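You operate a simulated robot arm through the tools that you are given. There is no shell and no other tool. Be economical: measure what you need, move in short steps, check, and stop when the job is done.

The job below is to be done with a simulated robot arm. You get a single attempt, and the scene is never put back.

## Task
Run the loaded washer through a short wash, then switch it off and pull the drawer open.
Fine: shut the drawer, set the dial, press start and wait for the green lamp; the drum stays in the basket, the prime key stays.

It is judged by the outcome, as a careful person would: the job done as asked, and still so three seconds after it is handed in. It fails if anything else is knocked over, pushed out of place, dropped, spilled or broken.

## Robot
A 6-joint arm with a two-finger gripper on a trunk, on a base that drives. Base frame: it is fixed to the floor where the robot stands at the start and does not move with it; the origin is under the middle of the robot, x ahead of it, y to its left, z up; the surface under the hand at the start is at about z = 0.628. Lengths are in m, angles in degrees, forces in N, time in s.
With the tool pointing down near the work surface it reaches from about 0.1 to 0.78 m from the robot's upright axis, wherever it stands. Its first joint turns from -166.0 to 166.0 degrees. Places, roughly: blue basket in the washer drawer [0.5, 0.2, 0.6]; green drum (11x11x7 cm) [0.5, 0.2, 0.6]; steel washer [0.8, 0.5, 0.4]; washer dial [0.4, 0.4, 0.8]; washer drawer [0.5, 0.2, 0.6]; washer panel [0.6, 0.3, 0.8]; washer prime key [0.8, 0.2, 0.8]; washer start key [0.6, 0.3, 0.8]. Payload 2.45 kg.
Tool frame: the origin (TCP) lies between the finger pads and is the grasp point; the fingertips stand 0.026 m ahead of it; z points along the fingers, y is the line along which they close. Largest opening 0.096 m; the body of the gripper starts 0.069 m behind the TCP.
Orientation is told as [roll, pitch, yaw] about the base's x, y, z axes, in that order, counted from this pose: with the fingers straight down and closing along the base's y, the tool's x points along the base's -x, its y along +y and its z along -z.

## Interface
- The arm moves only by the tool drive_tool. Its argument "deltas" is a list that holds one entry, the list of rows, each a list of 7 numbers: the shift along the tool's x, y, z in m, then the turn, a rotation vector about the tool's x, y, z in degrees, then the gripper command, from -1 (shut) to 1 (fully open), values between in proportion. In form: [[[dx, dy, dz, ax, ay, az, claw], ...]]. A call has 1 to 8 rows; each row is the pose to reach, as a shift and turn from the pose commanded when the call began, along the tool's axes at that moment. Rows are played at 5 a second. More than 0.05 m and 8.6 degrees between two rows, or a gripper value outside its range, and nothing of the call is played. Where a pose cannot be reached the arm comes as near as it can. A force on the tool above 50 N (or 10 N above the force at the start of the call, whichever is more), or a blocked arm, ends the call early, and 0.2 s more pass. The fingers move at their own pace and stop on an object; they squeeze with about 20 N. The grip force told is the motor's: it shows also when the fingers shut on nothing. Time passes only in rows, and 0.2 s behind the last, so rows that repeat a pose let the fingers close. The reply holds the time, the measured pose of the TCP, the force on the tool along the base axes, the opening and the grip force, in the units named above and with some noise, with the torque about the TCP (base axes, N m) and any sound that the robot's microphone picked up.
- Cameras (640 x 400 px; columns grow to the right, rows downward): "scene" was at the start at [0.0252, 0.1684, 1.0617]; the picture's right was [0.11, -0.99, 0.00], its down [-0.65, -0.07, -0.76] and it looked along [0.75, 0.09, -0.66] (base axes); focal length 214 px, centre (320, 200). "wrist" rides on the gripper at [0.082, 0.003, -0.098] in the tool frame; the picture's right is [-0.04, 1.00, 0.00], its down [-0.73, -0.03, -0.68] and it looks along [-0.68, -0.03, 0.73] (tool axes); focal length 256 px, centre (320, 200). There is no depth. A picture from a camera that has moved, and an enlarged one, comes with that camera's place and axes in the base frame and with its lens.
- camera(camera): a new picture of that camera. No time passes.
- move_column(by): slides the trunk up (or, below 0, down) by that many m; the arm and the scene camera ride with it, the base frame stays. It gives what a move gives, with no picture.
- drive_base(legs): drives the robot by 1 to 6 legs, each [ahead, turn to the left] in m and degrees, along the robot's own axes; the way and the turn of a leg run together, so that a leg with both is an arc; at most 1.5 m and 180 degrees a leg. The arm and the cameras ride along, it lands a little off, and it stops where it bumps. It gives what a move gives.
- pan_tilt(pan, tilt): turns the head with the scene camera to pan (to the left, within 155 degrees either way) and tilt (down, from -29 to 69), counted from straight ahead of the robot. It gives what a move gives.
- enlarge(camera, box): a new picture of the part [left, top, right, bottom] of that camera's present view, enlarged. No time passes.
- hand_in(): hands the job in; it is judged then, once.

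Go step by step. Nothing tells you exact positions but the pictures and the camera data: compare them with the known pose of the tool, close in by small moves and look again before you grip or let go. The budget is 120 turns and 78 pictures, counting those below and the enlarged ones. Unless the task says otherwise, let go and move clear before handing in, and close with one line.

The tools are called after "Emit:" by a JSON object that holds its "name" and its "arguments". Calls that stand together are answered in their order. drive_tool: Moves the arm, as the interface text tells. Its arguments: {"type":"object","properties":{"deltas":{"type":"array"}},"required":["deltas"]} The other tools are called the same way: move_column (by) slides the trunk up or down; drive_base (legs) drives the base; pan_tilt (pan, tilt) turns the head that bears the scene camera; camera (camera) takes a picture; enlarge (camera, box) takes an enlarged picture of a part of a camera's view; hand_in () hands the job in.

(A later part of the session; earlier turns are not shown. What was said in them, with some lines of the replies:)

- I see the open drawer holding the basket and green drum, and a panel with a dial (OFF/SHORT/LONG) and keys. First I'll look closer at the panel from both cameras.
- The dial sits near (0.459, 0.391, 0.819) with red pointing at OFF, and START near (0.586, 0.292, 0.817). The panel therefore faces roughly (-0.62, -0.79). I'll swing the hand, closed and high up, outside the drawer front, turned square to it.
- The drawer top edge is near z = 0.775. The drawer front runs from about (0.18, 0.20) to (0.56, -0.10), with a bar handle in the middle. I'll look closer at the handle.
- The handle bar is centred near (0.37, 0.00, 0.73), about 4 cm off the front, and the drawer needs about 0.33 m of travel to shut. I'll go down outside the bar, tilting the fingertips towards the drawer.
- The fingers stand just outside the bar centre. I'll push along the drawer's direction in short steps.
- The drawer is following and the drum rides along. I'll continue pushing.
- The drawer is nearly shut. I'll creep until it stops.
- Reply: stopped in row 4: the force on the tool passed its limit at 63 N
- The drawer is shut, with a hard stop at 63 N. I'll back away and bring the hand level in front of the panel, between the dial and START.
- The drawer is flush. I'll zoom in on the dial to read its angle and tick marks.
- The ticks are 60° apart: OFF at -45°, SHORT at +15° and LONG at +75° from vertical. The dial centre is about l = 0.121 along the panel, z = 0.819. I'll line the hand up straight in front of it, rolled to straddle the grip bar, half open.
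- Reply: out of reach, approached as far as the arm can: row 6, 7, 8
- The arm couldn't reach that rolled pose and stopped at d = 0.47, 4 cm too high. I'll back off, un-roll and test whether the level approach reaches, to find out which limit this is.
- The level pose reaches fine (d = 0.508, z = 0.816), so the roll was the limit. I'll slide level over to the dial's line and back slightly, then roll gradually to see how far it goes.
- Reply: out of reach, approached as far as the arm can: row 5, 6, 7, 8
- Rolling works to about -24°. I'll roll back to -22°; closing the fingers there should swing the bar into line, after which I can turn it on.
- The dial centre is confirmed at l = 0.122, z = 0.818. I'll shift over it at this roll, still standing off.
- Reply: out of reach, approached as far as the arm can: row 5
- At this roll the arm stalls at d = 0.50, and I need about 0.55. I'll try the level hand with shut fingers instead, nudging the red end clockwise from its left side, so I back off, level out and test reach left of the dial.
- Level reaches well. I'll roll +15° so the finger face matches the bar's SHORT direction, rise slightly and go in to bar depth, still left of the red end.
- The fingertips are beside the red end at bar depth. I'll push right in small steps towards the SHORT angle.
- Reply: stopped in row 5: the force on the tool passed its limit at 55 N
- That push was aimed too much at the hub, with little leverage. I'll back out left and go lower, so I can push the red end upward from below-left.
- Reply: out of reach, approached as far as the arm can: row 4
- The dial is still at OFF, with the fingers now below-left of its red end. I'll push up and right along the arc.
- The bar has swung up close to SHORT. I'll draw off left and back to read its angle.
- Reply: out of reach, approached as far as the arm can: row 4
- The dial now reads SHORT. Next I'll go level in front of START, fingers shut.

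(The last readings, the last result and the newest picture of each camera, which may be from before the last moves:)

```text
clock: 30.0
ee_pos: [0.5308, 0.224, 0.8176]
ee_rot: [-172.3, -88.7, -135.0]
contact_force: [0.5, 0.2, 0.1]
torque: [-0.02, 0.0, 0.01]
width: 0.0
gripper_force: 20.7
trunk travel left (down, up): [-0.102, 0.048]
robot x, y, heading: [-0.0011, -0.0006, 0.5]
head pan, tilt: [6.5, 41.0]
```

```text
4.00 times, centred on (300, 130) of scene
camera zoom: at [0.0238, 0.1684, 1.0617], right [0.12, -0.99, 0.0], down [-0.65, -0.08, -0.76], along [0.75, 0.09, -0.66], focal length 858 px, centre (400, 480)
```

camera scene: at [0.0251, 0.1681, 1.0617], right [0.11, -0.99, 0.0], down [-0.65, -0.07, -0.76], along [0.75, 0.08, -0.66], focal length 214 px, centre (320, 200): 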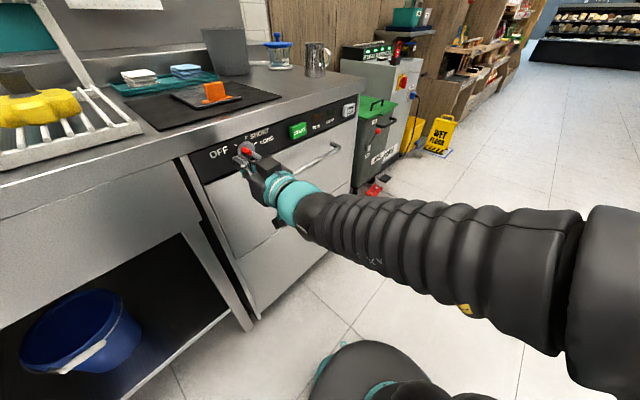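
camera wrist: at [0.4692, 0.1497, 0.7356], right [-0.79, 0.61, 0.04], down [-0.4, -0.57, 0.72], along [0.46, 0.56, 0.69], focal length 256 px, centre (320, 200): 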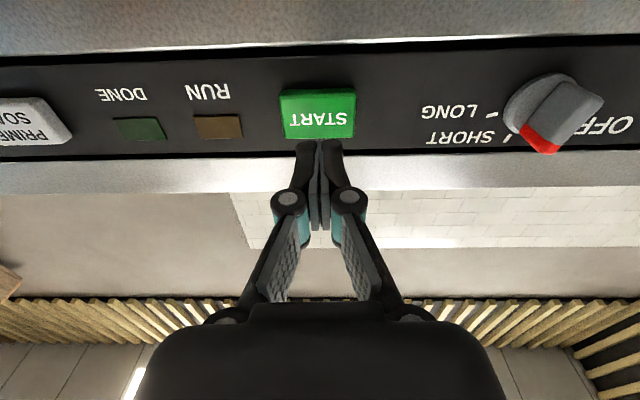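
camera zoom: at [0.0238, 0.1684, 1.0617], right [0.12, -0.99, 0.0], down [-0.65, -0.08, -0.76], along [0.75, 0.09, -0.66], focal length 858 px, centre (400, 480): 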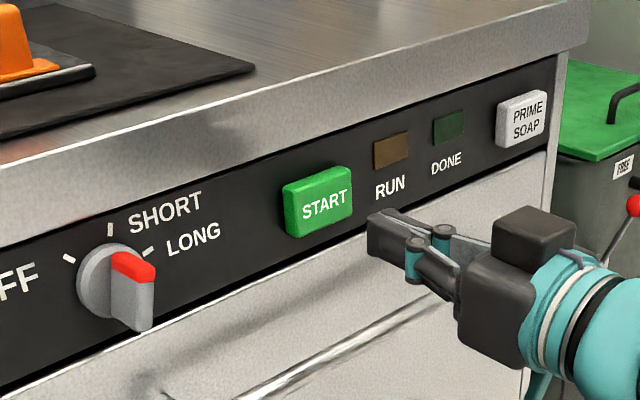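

The fingertips are aimed straight at START. I'll move forward slowly until it gives.

Emit:
{"name": "drive_tool", "arguments": {"deltas": [[[0, 0, 0.015, 0, 0, 0, -1], [0, 0, 0.03, 0, 0, 0, -1], [0, 0, 0.038, 0, 0, 0, -1], [0, 0, 0.044, 0, 0, 0, -1], [0, 0, 0.049, 0, 0, 0, -1], [0, 0, 0.053, 0, 0, 0, -1], [0, 0, 0.057, 0, 0, 0, -1]]]}}

Emit:
{"name": "enlarge", "arguments": {"camera": "scene", "box": [220, 80, 380, 180]}}

```text
clock: 31.6
ee_pos: [0.566, 0.2673, 0.8189]
ee_rot: [-173.2, -88.7, -134.4]
contact_force: [-2.0, -2.5, 0.5]
torque: [-0.05, 0.04, 0.0]
width: 0.006
gripper_force: 28.9
trunk travel left (down, up): [-0.102, 0.048]
robot x, y, heading: [0.002, 0.0051, 0.3]
head pan, tilt: [6.5, 41.0]
heard: click
```

```text
4.00 times, centred on (300, 130) of scene
camera zoom: at [0.024, 0.1683, 1.0617], right [0.12, -0.99, 0.0], down [-0.65, -0.08, -0.76], along [0.75, 0.09, -0.66], focal length 858 px, centre (400, 480)
```

zoom: 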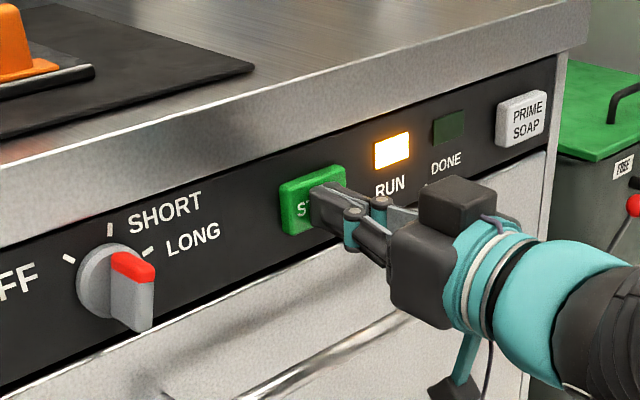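

RUN is lit and a click was heard. I'll draw back from the key, move off to the side and wait for DONE.

Emit:
{"name": "drive_tool", "arguments": {"deltas": [[[0, 0, -0.02, 0, 0, 0, -1], [0, 0, -0.05, 0, 0, 0, -1], [0, 0, -0.08, 0, 0, 0, -1], [0, 0.02, -0.1, 0, 0, 0, -1], [-0.01, 0.05, -0.1, 0, 0, 0, -1], [-0.02, 0.08, -0.1, 0, 0, 0, -1], [-0.028, 0.1, -0.1, 0, 0, 0, -1], [-0.028, 0.12, -0.1, 0, 0, 0, -1]]]}}

Emit:
{"name": "drive_tool", "arguments": {"deltas": [[[0, 0, 0, 0, 0, 0, -1], [0, 0, 0, 0, 0, 0, -1], [0, 0, 0, 0, 0, 0, -1], [0, 0, 0, 0, 0, 0, -1], [0, 0, 0, 0, 0, 0, -1], [0, 0, 0, 0, 0, 0, -1], [0, 0, 0, 0, 0, 0, -1], [0, 0, 0, 0, 0, 0, -1]]]}}

Emit:
{"name": "drive_tool", "arguments": {"deltas": [[[0, 0, 0, 0, 0, 0, -1], [0, 0, 0, 0, 0, 0, -1], [0, 0, 0, 0, 0, 0, -1], [0, 0, 0, 0, 0, 0, -1], [0, 0, 0, 0, 0, 0, -1], [0, 0, 0, 0, 0, 0, -1], [0, 0, 0, 0, 0, 0, -1], [0, 0, 0, 0, 0, 0, -1]]]}}

Emit:
{"name": "enlarge", "arguments": {"camera": "scene", "box": [220, 80, 380, 180]}}

```text
clock: 33.4
ee_pos: [0.4101, 0.2603, 0.8476]
ee_rot: [-173.3, -88.8, -134.2]
contact_force: [-0.4, 0.1, 0.2]
torque: [-0.01, -0.03, 0.0]
width: 0.0
gripper_force: 28.4
trunk travel left (down, up): [-0.102, 0.048]
robot x, y, heading: [0.0052, 0.0021, 0.3]
head pan, tilt: [6.5, 41.0]
```

```text
clock: 35.2
ee_pos: [0.4108, 0.2605, 0.8476]
ee_rot: [-173.6, -88.8, -134.0]
contact_force: [-0.2, -0.7, -0.6]
torque: [-0.01, 0.03, -0.02]
width: 0.0
gripper_force: 28.5
trunk travel left (down, up): [-0.102, 0.048]
robot x, y, heading: [-0.0026, 0.0007, 0.5]
head pan, tilt: [6.5, 41.0]
```

```text
clock: 37.0
ee_pos: [0.4111, 0.2599, 0.8469]
ee_rot: [-173.3, -88.8, -133.9]
contact_force: [0.1, -0.2, 0.5]
torque: [-0.01, -0.01, 0.0]
width: 0.0
gripper_force: 28.7
trunk travel left (down, up): [-0.102, 0.048]
robot x, y, heading: [-0.0022, -0.0008, 0.3]
head pan, tilt: [6.5, 41.0]
```

```text
4.00 times, centred on (300, 130) of scene
camera zoom: at [0.024, 0.1684, 1.0617], right [0.12, -0.99, 0.0], down [-0.65, -0.08, -0.76], along [0.75, 0.09, -0.66], focal length 858 px, centre (400, 480)
```

zoom: 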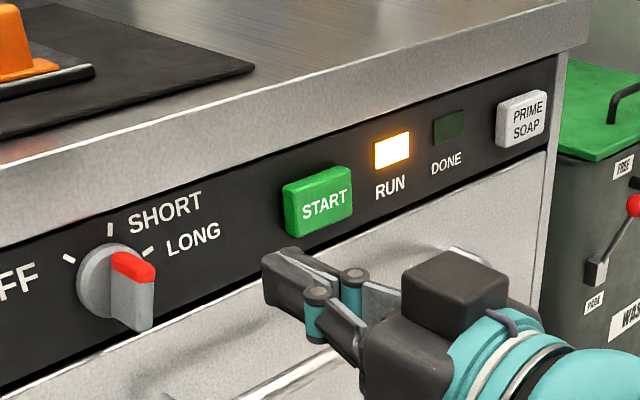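

RUN is still lit, so I'll keep waiting.

Emit:
{"name": "drive_tool", "arguments": {"deltas": [[[0, 0, 0, 0, 0, 0, -1], [0, 0, 0, 0, 0, 0, -1], [0, 0, 0, 0, 0, 0, -1], [0, 0, 0, 0, 0, 0, -1], [0, 0, 0, 0, 0, 0, -1], [0, 0, 0, 0, 0, 0, -1], [0, 0, 0, 0, 0, 0, -1], [0, 0, 0, 0, 0, 0, -1]]]}}

Emit:
{"name": "drive_tool", "arguments": {"deltas": [[[0, 0, 0, 0, 0, 0, -1], [0, 0, 0, 0, 0, 0, -1], [0, 0, 0, 0, 0, 0, -1], [0, 0, 0, 0, 0, 0, -1], [0, 0, 0, 0, 0, 0, -1], [0, 0, 0, 0, 0, 0, -1], [0, 0, 0, 0, 0, 0, -1], [0, 0, 0, 0, 0, 0, -1]]]}}

Emit:
{"name": "drive_tool", "arguments": {"deltas": [[[0, 0, 0, 0, 0, 0, -1], [0, 0, 0, 0, 0, 0, -1], [0, 0, 0, 0, 0, 0, -1], [0, 0, 0, 0, 0, 0, -1], [0, 0, 0, 0, 0, 0, -1], [0, 0, 0, 0, 0, 0, -1], [0, 0, 0, 0, 0, 0, -1], [0, 0, 0, 0, 0, 0, -1]]]}}

Emit:
{"name": "drive_tool", "arguments": {"deltas": [[[0, 0, 0, 0, 0, 0, -1], [0, 0, 0, 0, 0, 0, -1], [0, 0, 0, 0, 0, 0, -1], [0, 0, 0, 0, 0, 0, -1], [0, 0, 0, 0, 0, 0, -1], [0, 0, 0, 0, 0, 0, -1], [0, 0, 0, 0, 0, 0, -1], [0, 0, 0, 0, 0, 0, -1]]]}}

Emit:
{"name": "enlarge", "arguments": {"camera": "scene", "box": [220, 80, 380, 180]}}

```text
clock: 38.8
ee_pos: [0.4096, 0.2612, 0.8477]
ee_rot: [-173.4, -88.7, -133.9]
contact_force: [0.5, 0.1, 1.1]
torque: [0.01, -0.02, 0.02]
width: 0.0
gripper_force: 28.4
trunk travel left (down, up): [-0.102, 0.048]
robot x, y, heading: [-0.0022, -0.0006, 0.1]
head pan, tilt: [6.5, 41.0]
```

```text
clock: 40.6
ee_pos: [0.4103, 0.26, 0.848]
ee_rot: [-173.3, -88.8, -134.0]
contact_force: [-0.1, -0.1, -0.5]
torque: [-0.01, 0.01, -0.04]
width: 0.0001
gripper_force: 28.7
trunk travel left (down, up): [-0.102, 0.048]
robot x, y, heading: [-0.0057, -0.0013, 0.3]
head pan, tilt: [6.5, 41.0]
```

```text
clock: 42.4
ee_pos: [0.4107, 0.2591, 0.8472]
ee_rot: [-173.4, -88.7, -133.9]
contact_force: [0.2, 0.6, -0.6]
torque: [-0.01, 0.0, -0.01]
width: 0.0
gripper_force: 28.8
trunk travel left (down, up): [-0.102, 0.048]
robot x, y, heading: [-0.0033, -0.0027, 0.2]
head pan, tilt: [6.5, 41.0]
```

```text
clock: 44.2
ee_pos: [0.4102, 0.2611, 0.8467]
ee_rot: [-173.4, -88.8, -134.0]
contact_force: [-0.4, 0.1, -0.4]
torque: [-0.01, 0.0, -0.01]
width: 0.0
gripper_force: 28.5
trunk travel left (down, up): [-0.102, 0.048]
robot x, y, heading: [0.0043, -0.002, 0.2]
head pan, tilt: [6.5, 41.0]
```

```text
4.00 times, centred on (300, 130) of scene
camera zoom: at [0.024, 0.1684, 1.0617], right [0.12, -0.99, 0.0], down [-0.65, -0.08, -0.76], along [0.75, 0.09, -0.66], focal length 858 px, centre (400, 480)
```

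zoom: 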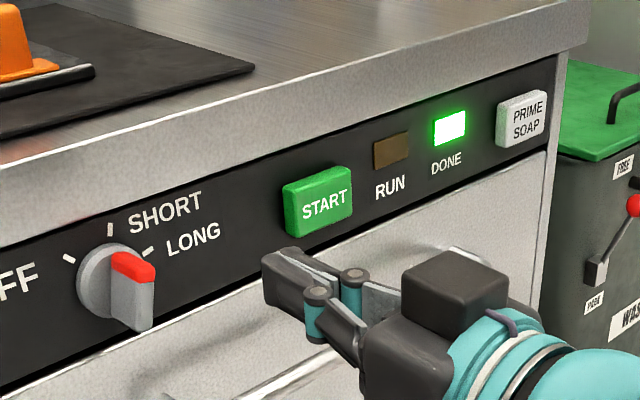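

The green DONE lamp is on. I'll go in on the right of the red end, at bar height, to push the dial back to OFF.

Emit:
{"name": "drive_tool", "arguments": {"deltas": [[[0, 0, 0.025, 0, 0, 0, -1], [0, 0, 0.05, 0, 0, 0, -1], [0, 0, 0.07, 0, 0, 0, -1], [0, 0, 0.08, 0, 0, 0, -1], [0, 0, 0.088, 0, 0, 0, -1]]]}}

Emit:
{"name": "camera", "arguments": {"camera": "wrist"}}

Emit:
{"name": "enlarge", "arguments": {"camera": "scene", "box": [190, 100, 350, 200]}}

```text
clock: 45.4
ee_pos: [0.4626, 0.3314, 0.8475]
ee_rot: [-172.6, -88.9, -135.0]
contact_force: [-0.1, 0.1, -0.2]
torque: [0.01, 0.0, 0.01]
width: 0.0
gripper_force: 28.6
trunk travel left (down, up): [-0.102, 0.048]
robot x, y, heading: [0.0002, -0.0047, 0.3]
head pan, tilt: [6.5, 41.0]
```

```text
35 pictures are left
camera wrist: at [0.4017, 0.2576, 0.7648], right [-0.79, 0.61, 0.04], down [-0.4, -0.57, 0.72], along [0.46, 0.56, 0.69], focal length 256 px, centre (320, 200)
```

wrist: 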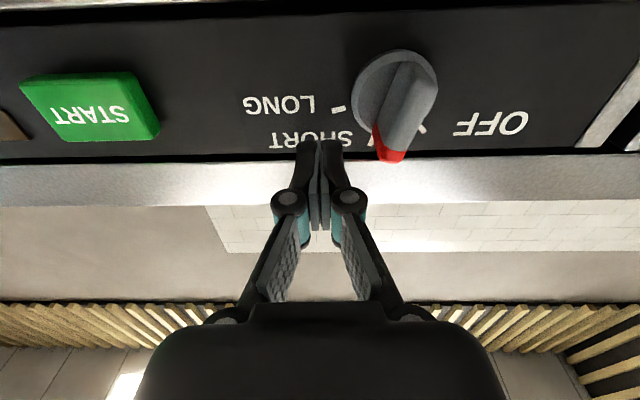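

```text
4.00 times, centred on (270, 150) of scene
camera zoom: at [0.024, 0.1684, 1.0617], right [0.12, -0.99, 0.0], down [-0.65, -0.08, -0.76], along [0.75, 0.09, -0.66], focal length 858 px, centre (520, 400)
```

zoom: 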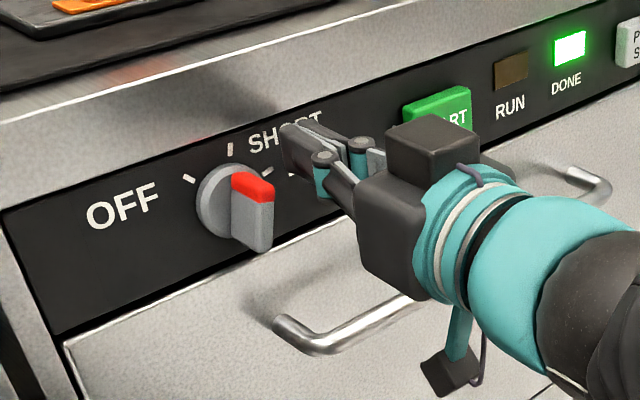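

The fingers are right of the bar. I'll push left.

Emit:
{"name": "drive_tool", "arguments": {"deltas": [[[0, 0.008, 0, 0, 0, 0, -1], [0, 0.015, 0, 0, 0, 0, -1], [0, 0.021, 0, 0, 0, 0, -1], [0, 0.027, 0, 0, 0, 0, -1], [0, 0.032, 0, 0, 0, 0, -1], [0, 0.037, 0, 0, 0, 0, -1], [0, 0.041, 0, 0, 0, 0, -1]]]}}

Emit:
{"name": "enlarge", "arguments": {"camera": "scene", "box": [190, 100, 350, 200]}}

Emit:
{"name": "camera", "arguments": {"camera": "wrist"}}

```text
clock: 47.0
ee_pos: [0.4347, 0.3537, 0.8491]
ee_rot: [177.9, -88.6, -125.7]
contact_force: [28.3, -24.4, 9.0]
torque: [-0.15, -0.26, -0.15]
width: 0.0
gripper_force: 28.2
trunk travel left (down, up): [-0.102, 0.048]
robot x, y, heading: [-0.002, 0.0023, -0.1]
head pan, tilt: [6.5, 41.0]
```

```text
4.00 times, centred on (270, 150) of scene
camera zoom: at [0.0263, 0.1666, 1.0621], right [0.11, -0.99, 0.0], down [-0.65, -0.07, -0.75], along [0.75, 0.09, -0.66], focal length 858 px, centre (520, 400)
```

zoom: 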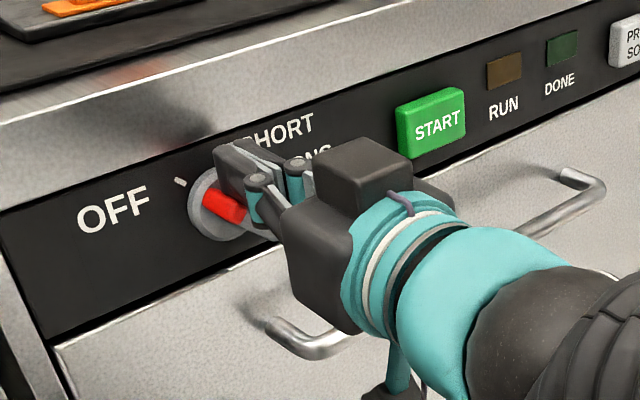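

```text
32 pictures are left
camera wrist: at [0.3717, 0.28, 0.7661], right [-0.79, 0.61, 0.04], down [-0.4, -0.57, 0.72], along [0.46, 0.55, 0.7], focal length 256 px, centre (320, 200)
```

wrist: 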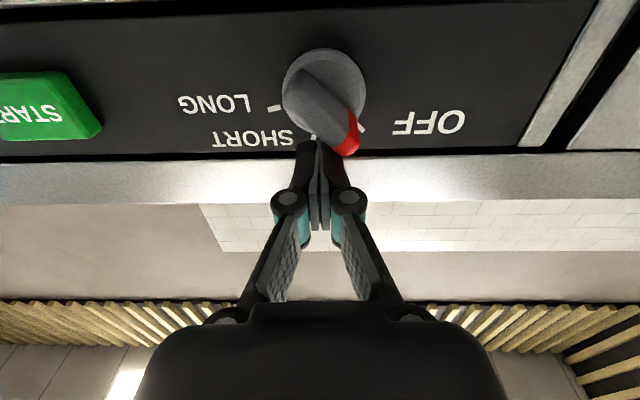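

The dial is back at OFF against its stop and the lamps are out. I'll come off the bar to the right, back away, and check the result.

Emit:
{"name": "drive_tool", "arguments": {"deltas": [[[0, -0.01, 0, 0, 0, 0, -1], [0, -0.025, 0, 0, 0, 0, -1], [0, -0.025, -0.03, 0, 0, 0, -1], [0, -0.025, -0.07, 0, 0, 0, -1], [0, -0.04, -0.11, 0, 0, 0, -1], [0, -0.07, -0.15, 0, 0, 0, -1], [0, -0.11, -0.16, 0, 0, 0, -1], [0, -0.15, -0.16, 0, 0, 0, -1]]]}}

Emit:
{"name": "enlarge", "arguments": {"camera": "scene", "box": [190, 80, 382, 200]}}

```text
clock: 48.8
ee_pos: [0.4538, 0.138, 0.8415]
ee_rot: [-173.7, -88.7, -133.7]
contact_force: [-0.1, -0.1, 0.6]
torque: [-0.03, 0.0, -0.04]
width: 0.0002
gripper_force: 28.6
trunk travel left (down, up): [-0.102, 0.048]
robot x, y, heading: [-0.0014, -0.0021, 0.2]
head pan, tilt: [6.5, 41.0]
```

```text
3.33 times, centred on (286, 140) of scene
camera zoom: at [0.0237, 0.1684, 1.0617], right [0.12, -0.99, 0.0], down [-0.65, -0.08, -0.76], along [0.75, 0.09, -0.66], focal length 715 px, centre (433, 400)
```

zoom: 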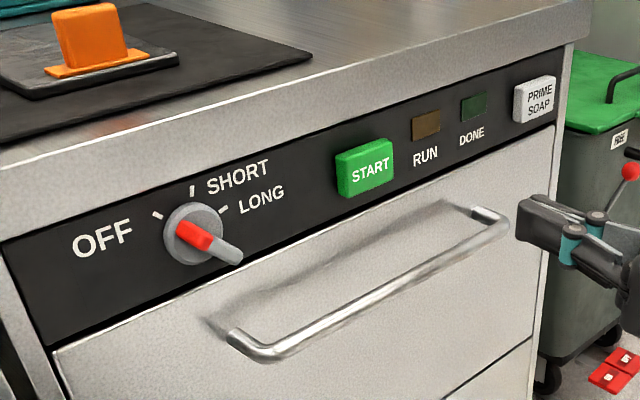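

The dial reads OFF. Now for the handle: I'll tilt the hand back to pointing down and inward, then roll it so the fingers straddle the bar.

Emit:
{"name": "drive_tool", "arguments": {"deltas": [[[0, 0, 0, 0, 8, 0, -1], [0, 0, 0, 0, 16, 0, -1], [0, 0, 0, 0, 24, 0, -1], [0, 0, 0, 0, 32, 0, -1], [0, 0, 0, 0, 40, 0, -1], [0, 0, 0, 0, 48, 0, -1], [0, 0, 0, 0, 56, 0, -1], [0, 0, 0, 0, 59, 0, -1]]]}}

Emit:
{"name": "drive_tool", "arguments": {"deltas": [[[0, 0, 0, 0, 0, 8, -0.2], [0, 0, 0, 0, 0, 16, -0.2], [0, 0, 0, 0, 0, 24, -0.2], [0, 0, 0, 0, 0, 32, -0.2], [0, 0, 0, 0, 0, 40, -0.2], [0, 0, 0, 0, 0, 48, -0.2], [0, 0, 0, 0, 0, 56, -0.2], [0, 0, 0, 0, 0, 64, -0.2]]]}}

Emit:
{"name": "drive_tool", "arguments": {"deltas": [[[0, 0, 0, 0, 0, 8, -0.2], [0, 0, 0, 0, 0, 16, -0.2], [0, 0, 0, 0, 0, 24, -0.2], [0, 0, 0, 0, 0, 26, -0.2]]]}}

Emit:
{"name": "camera", "arguments": {"camera": "wrist"}}

Emit:
{"name": "camera", "arguments": {"camera": "scene"}}

```text
clock: 50.6
ee_pos: [0.4536, 0.1389, 0.8446]
ee_rot: [-0.2, -32.1, 52.6]
contact_force: [0.3, -0.2, 0.0]
torque: [-0.04, 0.03, -0.02]
width: 0.0
gripper_force: 28.5
trunk travel left (down, up): [-0.102, 0.048]
robot x, y, heading: [0.0017, 0.0, 0.4]
head pan, tilt: [6.5, 41.0]
```

```text
clock: 52.4
ee_pos: [0.4526, 0.1397, 0.8437]
ee_rot: [29.6, -13.6, -15.2]
contact_force: [-0.3, 0.0, 0.3]
torque: [-0.02, 0.01, -0.01]
width: 0.0381
gripper_force: 0.0
trunk travel left (down, up): [-0.102, 0.048]
robot x, y, heading: [-0.0011, -0.0012, -0.1]
head pan, tilt: [6.5, 41.0]
```

```text
clock: 53.4
ee_pos: [0.4527, 0.1392, 0.8433]
ee_rot: [32.2, -0.1, -37.5]
contact_force: [-0.1, -0.4, 0.1]
torque: [0.01, 0.03, 0.01]
width: 0.0386
gripper_force: 0.1
trunk travel left (down, up): [-0.102, 0.048]
robot x, y, heading: [-0.0009, 0.0017, 0.3]
head pan, tilt: [6.5, 41.0]
```

```text
30 pictures are left
camera wrist: at [0.357, 0.1492, 0.9296], right [0.55, 0.65, 0.53], down [0.35, -0.75, 0.56], along [0.76, -0.12, -0.63], focal length 256 px, centre (320, 200)
```

wrist: 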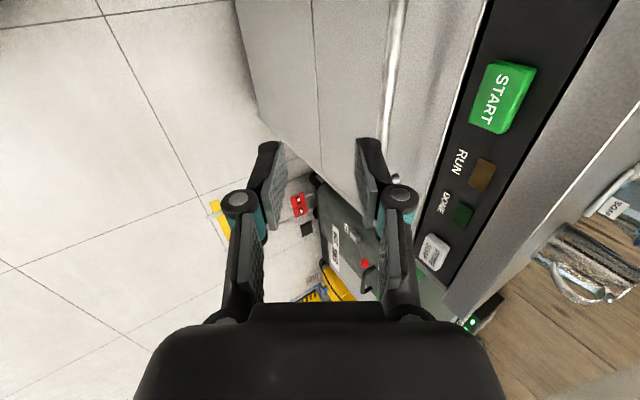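

```text
29 pictures are left
camera scene: at [0.024, 0.1683, 1.0617], right [0.12, -0.99, 0.0], down [-0.65, -0.08, -0.76], along [0.75, 0.09, -0.66], focal length 214 px, centre (320, 200)
```

scene: 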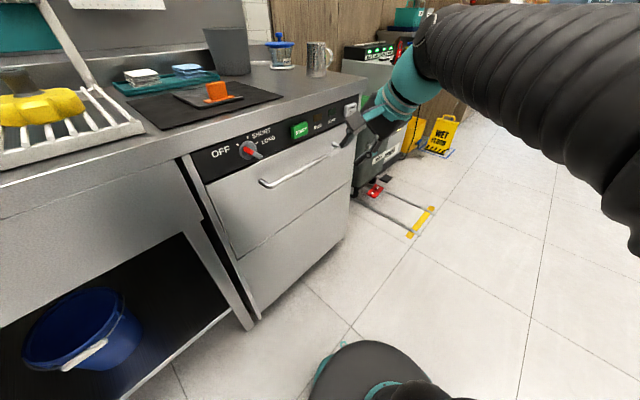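

The fingers are now oriented to straddle the bar. I'll move to a point just above and outside it.

Emit:
{"name": "drive_tool", "arguments": {"deltas": [[[0, 0.018, 0.025, 0, 0, 0, -0.33], [0, 0.037, 0.05, 0, 0, 0, -0.33], [0, 0.056, 0.075, 0, 0, 0, -0.33], [0, 0.074, 0.0994, 0, 0, 0, -0.33], [0, 0.074, 0.0994, 0, 0, 0, -0.33]]]}}

Emit:
{"name": "camera", "arguments": {"camera": "wrist"}}

Emit:
{"name": "enlarge", "arguments": {"camera": "scene", "box": [230, 100, 390, 200]}}

```text
clock: 54.6
ee_pos: [0.5217, 0.2315, 0.7999]
ee_rot: [32.2, -0.1, -37.4]
contact_force: [-0.4, -0.5, 0.2]
torque: [0.02, 0.03, 0.01]
width: 0.0325
gripper_force: 0.1
trunk travel left (down, up): [-0.102, 0.048]
robot x, y, heading: [0.0003, 0.0019, 0.2]
head pan, tilt: [6.5, 41.0]
```

```text
28 pictures are left
camera wrist: at [0.4263, 0.2417, 0.8858], right [0.54, 0.65, 0.53], down [0.35, -0.75, 0.56], along [0.76, -0.12, -0.63], focal length 256 px, centre (320, 200)
```

wrist: 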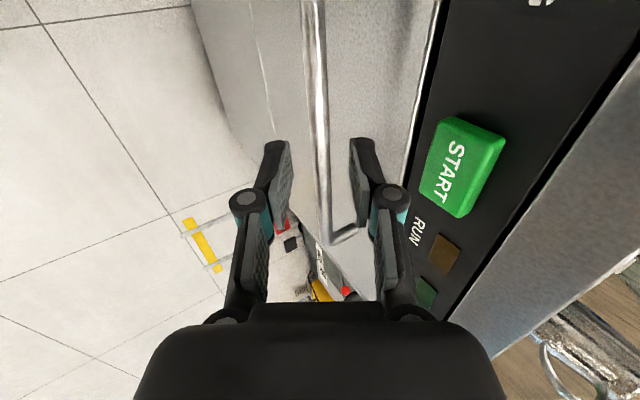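

```text
4.00 times, centred on (310, 150) of scene
camera zoom: at [0.024, 0.1684, 1.0617], right [0.12, -0.99, 0.0], down [-0.65, -0.08, -0.76], along [0.75, 0.09, -0.66], focal length 858 px, centre (360, 400)
```

zoom: 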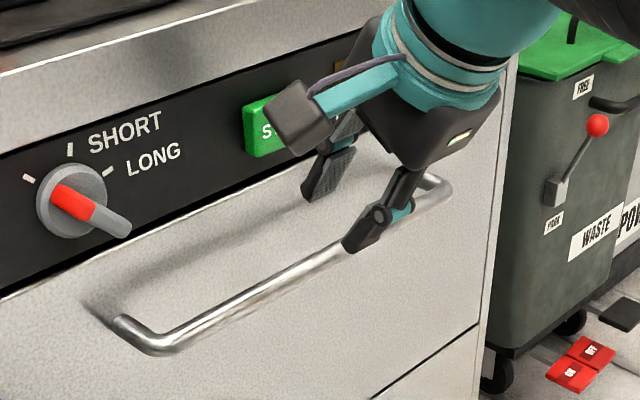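

The bar lies midway between the fingers. I'll advance along the finger direction and close.

Emit:
{"name": "drive_tool", "arguments": {"deltas": [[[0, 0, 0.02, 0, 0, 0, -0.33], [0, 0, 0.04, 0, 0, 0, -0.33], [0, 0, 0.055, 0, 0, 0, -0.33], [0, 0, 0.063, 0, 0, 0, -0.33], [0, 0, 0.07, 0, 0, 0, -0.33]]]}}

Emit:
{"name": "camera", "arguments": {"camera": "wrist"}}

Emit:
{"name": "enlarge", "arguments": {"camera": "scene", "box": [230, 100, 390, 200]}}

```text
clock: 55.8
ee_pos: [0.5455, 0.2619, 0.7398]
ee_rot: [32.2, -0.1, -37.4]
contact_force: [-0.2, 0.5, -0.2]
torque: [0.04, 0.02, -0.01]
width: 0.0321
gripper_force: 0.0
trunk travel left (down, up): [-0.102, 0.048]
robot x, y, heading: [0.0016, -0.002, 0.3]
head pan, tilt: [6.5, 41.0]
```

```text
26 pictures are left
camera wrist: at [0.4501, 0.2721, 0.8261], right [0.54, 0.65, 0.53], down [0.35, -0.75, 0.56], along [0.76, -0.12, -0.63], focal length 256 px, centre (320, 200)
```

wrist: 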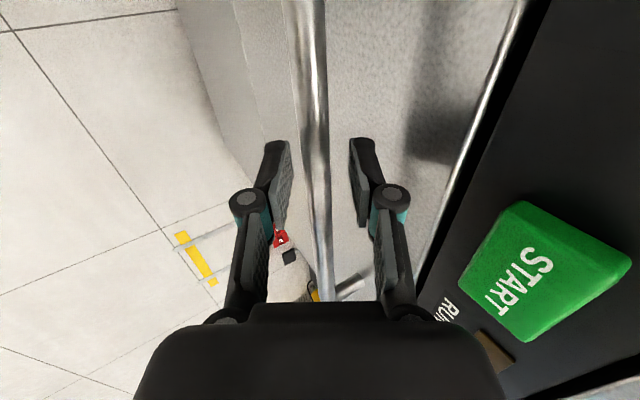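

```text
4.00 times, centred on (310, 150) of scene
camera zoom: at [0.024, 0.1684, 1.0617], right [0.12, -0.99, 0.0], down [-0.65, -0.08, -0.76], along [0.75, 0.09, -0.66], focal length 858 px, centre (360, 400)
```

zoom: 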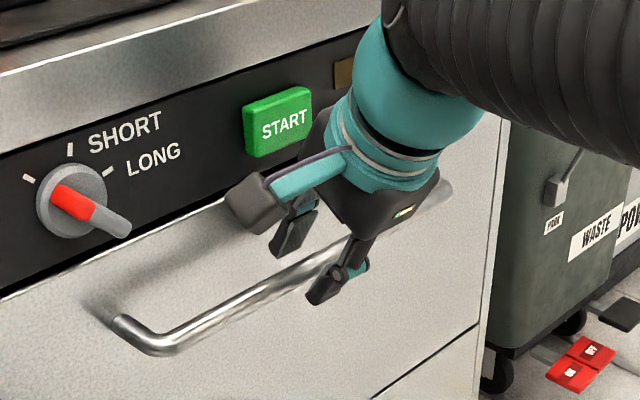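

The fingers straddle the bar. I'll close on it.

Emit:
{"name": "drive_tool", "arguments": {"deltas": [[[0, 0, 0, 0, 0, 0, -0.6], [0, 0, 0, 0, 0, 0, -1], [0, 0, 0, 0, 0, 0, -1], [0, 0, 0, 0, 0, 0, -1]]]}}

```text
clock: 56.8
ee_pos: [0.5449, 0.2602, 0.7394]
ee_rot: [32.0, -0.2, -37.4]
contact_force: [-17.3, -13.3, -13.5]
torque: [-0.74, -0.16, 0.76]
width: 0.0157
gripper_force: 41.5
trunk travel left (down, up): [-0.102, 0.048]
robot x, y, heading: [-0.002, -0.0011, 0.4]
head pan, tilt: [6.5, 41.0]
```

Gripped (1.6 cm). I'll pull straight out along the drawer's direction.

Emit:
{"name": "drive_tool", "arguments": {"deltas": [[[0, -0.0085, -0.0053, 0, 0, 0, -1], [0, -0.0212, -0.0133, 0, 0, 0, -1], [0, -0.0339, -0.0212, 0, 0, 0, -1], [0, -0.0466, -0.0292, 0, 0, 0, -1], [0, -0.0594, -0.0371, 0, 0, 0, -1], [0, -0.0721, -0.0451, 0, 0, 0, -1], [0, -0.0848, -0.053, 0, 0, 0, -1]]]}}

Emit:
{"name": "camera", "arguments": {"camera": "scene"}}

```text
clock: 58.4
ee_pos: [0.4847, 0.1782, 0.7389]
ee_rot: [32.1, -0.2, -37.4]
contact_force: [-7.4, 2.4, -19.8]
torque: [-0.39, -0.05, 0.87]
width: 0.0155
gripper_force: 41.9
trunk travel left (down, up): [-0.102, 0.048]
robot x, y, heading: [-0.0039, -0.0038, 0.1]
head pan, tilt: [6.5, 41.0]
```

```text
24 pictures are left
camera scene: at [0.0245, 0.1688, 1.0616], right [0.12, -0.99, 0.0], down [-0.65, -0.08, -0.75], along [0.75, 0.09, -0.66], focal length 214 px, centre (320, 200)
```

scene: 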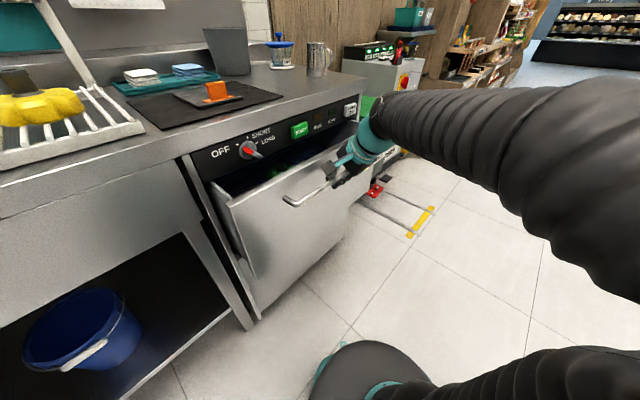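

The drawer is opening. I'll continue the pull.

Emit:
{"name": "drive_tool", "arguments": {"deltas": [[[0, -0.0212, -0.0133, 0, 0, 0, -1], [0, -0.0424, -0.0265, 0, 0, 0, -1], [0, -0.0636, -0.0398, 0, 0, 0, -1], [0, -0.0848, -0.053, 0, 0, 0, -1], [0, -0.106, -0.0663, 0, 0, 0, -1], [0, -0.1272, -0.0795, 0, 0, 0, -1], [0, -0.1484, -0.0928, 0, 0, 0, -1], [0, -0.161, -0.1006, 0, 0, 0, -1]]]}}

Emit:
{"name": "camera", "arguments": {"camera": "scene"}}

```text
clock: 60.2
ee_pos: [0.3714, 0.0293, 0.7396]
ee_rot: [32.3, -0.2, -37.5]
contact_force: [19.4, -16.5, -1.6]
torque: [-0.99, -1.35, 0.08]
width: 0.0157
gripper_force: 41.4
trunk travel left (down, up): [-0.102, 0.048]
robot x, y, heading: [-0.0021, 0.0002, 0.1]
head pan, tilt: [6.5, 41.0]
```

```text
23 pictures are left
camera scene: at [0.0247, 0.1676, 1.0619], right [0.12, -0.99, 0.0], down [-0.65, -0.08, -0.75], along [0.75, 0.09, -0.66], focal length 214 px, centre (320, 200)
```

scene: 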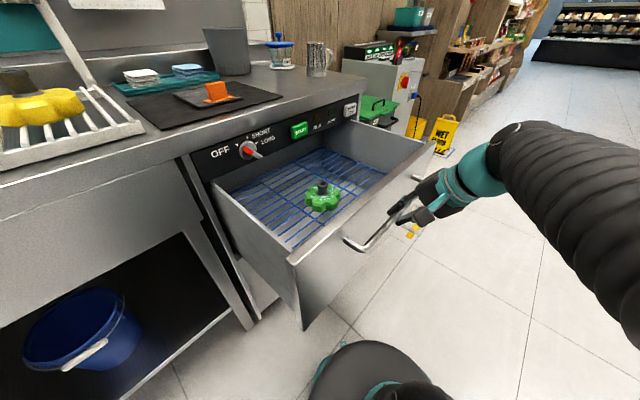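

The drawer is nearly fully open and the drum is clean in the basket. I'll pull the last bit gently.

Emit:
{"name": "drive_tool", "arguments": {"deltas": [[[-0.001, -0.0068, -0.0042, 0, 0, 0, -1], [-0.002, -0.0136, -0.0085, 0, 0, 0, -1], [-0.003, -0.0204, -0.0127, 0, 0, 0, -1], [-0.003, -0.027, -0.017, 0, 0, 0, -1]]]}}

Emit:
{"name": "camera", "arguments": {"camera": "scene"}}

```text
clock: 61.2
ee_pos: [0.3521, 0.0052, 0.7392]
ee_rot: [32.3, -0.2, -37.3]
contact_force: [3.1, -0.6, 12.4]
torque: [0.3, 0.2, 1.3]
width: 0.0156
gripper_force: 41.7
trunk travel left (down, up): [-0.102, 0.048]
robot x, y, heading: [0.0011, 0.0022, 0.3]
head pan, tilt: [6.5, 41.0]
```

```text
22 pictures are left
camera scene: at [0.0236, 0.1682, 1.0619], right [0.12, -0.99, 0.0], down [-0.65, -0.08, -0.76], along [0.75, 0.09, -0.66], focal length 214 px, centre (320, 200)
```

scene: 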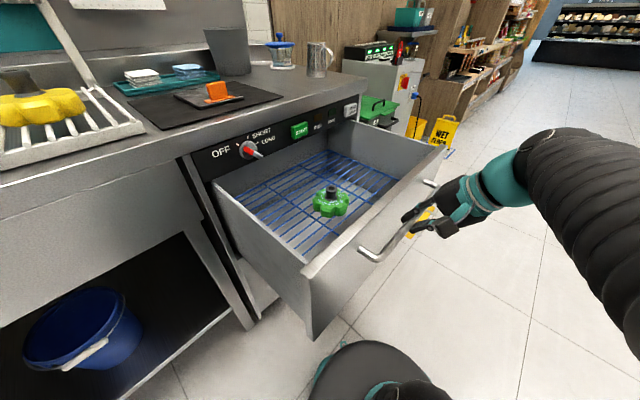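

The drawer is back at its original open position. I'll let go and withdraw up and outward.

Emit:
{"name": "drive_tool", "arguments": {"deltas": [[[0, 0, 0, 0, 0, 0, -0.35], [0, 0, 0, 0, 0, 0, -0.35], [0, 0, 0, 0, 0, 0, -0.35], [0, 0, -0.02, 0, 0, 0, -0.35], [0, 0, -0.05, 0, 0, 0, -0.35], [0, 0, -0.09, 0, 0, 0, -0.35], [0, 0, -0.13, 0, 0, 0, -0.35], [0, 0, -0.15, 0, 0, 0, -0.35]]]}}

Emit:
{"name": "camera", "arguments": {"camera": "scene"}}

Emit:
{"name": "enlarge", "arguments": {"camera": "scene", "box": [190, 90, 430, 240]}}

```text
clock: 62.9
ee_pos: [0.3101, -0.0082, 0.8522]
ee_rot: [32.2, -0.9, -27.0]
contact_force: [-0.2, 0.0, -0.1]
torque: [-0.01, 0.01, 0.03]
width: 0.0314
gripper_force: 0.1
trunk travel left (down, up): [-0.102, 0.048]
robot x, y, heading: [0.0005, 0.0, 0.3]
head pan, tilt: [6.5, 41.0]
stopped in row 8: the arm was blocked; the commanded pose is now the measured one
```

```text
21 pictures are left
camera scene: at [0.024, 0.1683, 1.0617], right [0.12, -0.99, 0.0], down [-0.65, -0.08, -0.76], along [0.75, 0.09, -0.66], focal length 214 px, centre (320, 200)
```

scene: 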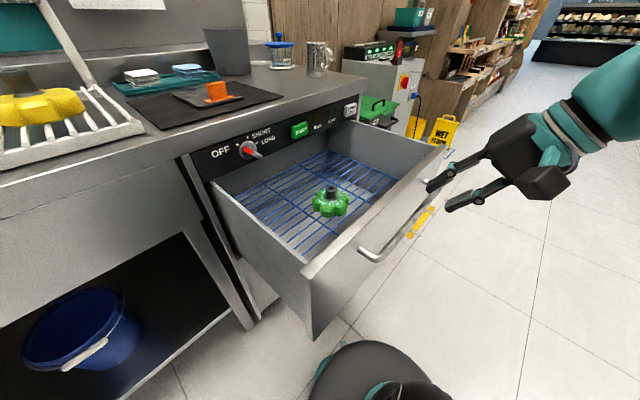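

```text
2.67 times, centred on (310, 165) of scene
camera zoom: at [0.024, 0.1683, 1.0617], right [0.12, -0.99, 0.0], down [-0.65, -0.08, -0.76], along [0.75, 0.09, -0.66], focal length 572 px, centre (347, 293)
```

zoom: 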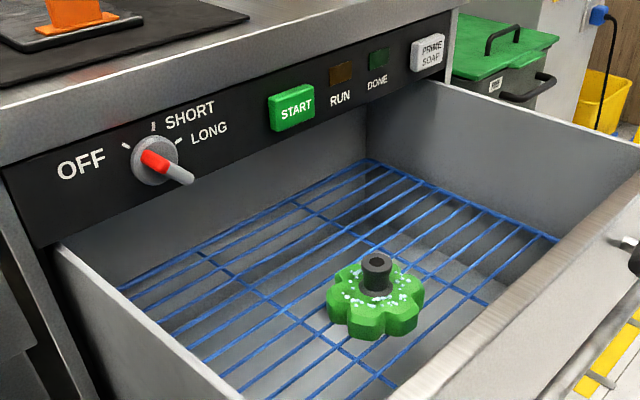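

The drum is clean in the basket, the dial is at OFF, the lamps are out, the drawer is fully open and the hand is clear. I'm handing in.

Emit:
{"name": "hand_in", "arguments": {}}

```text
The job is handed in.
```

The short wash ran through to the green lamp, the washer is switched off, and the drawer is open with the drum still in the basket; the prime key was not touched.
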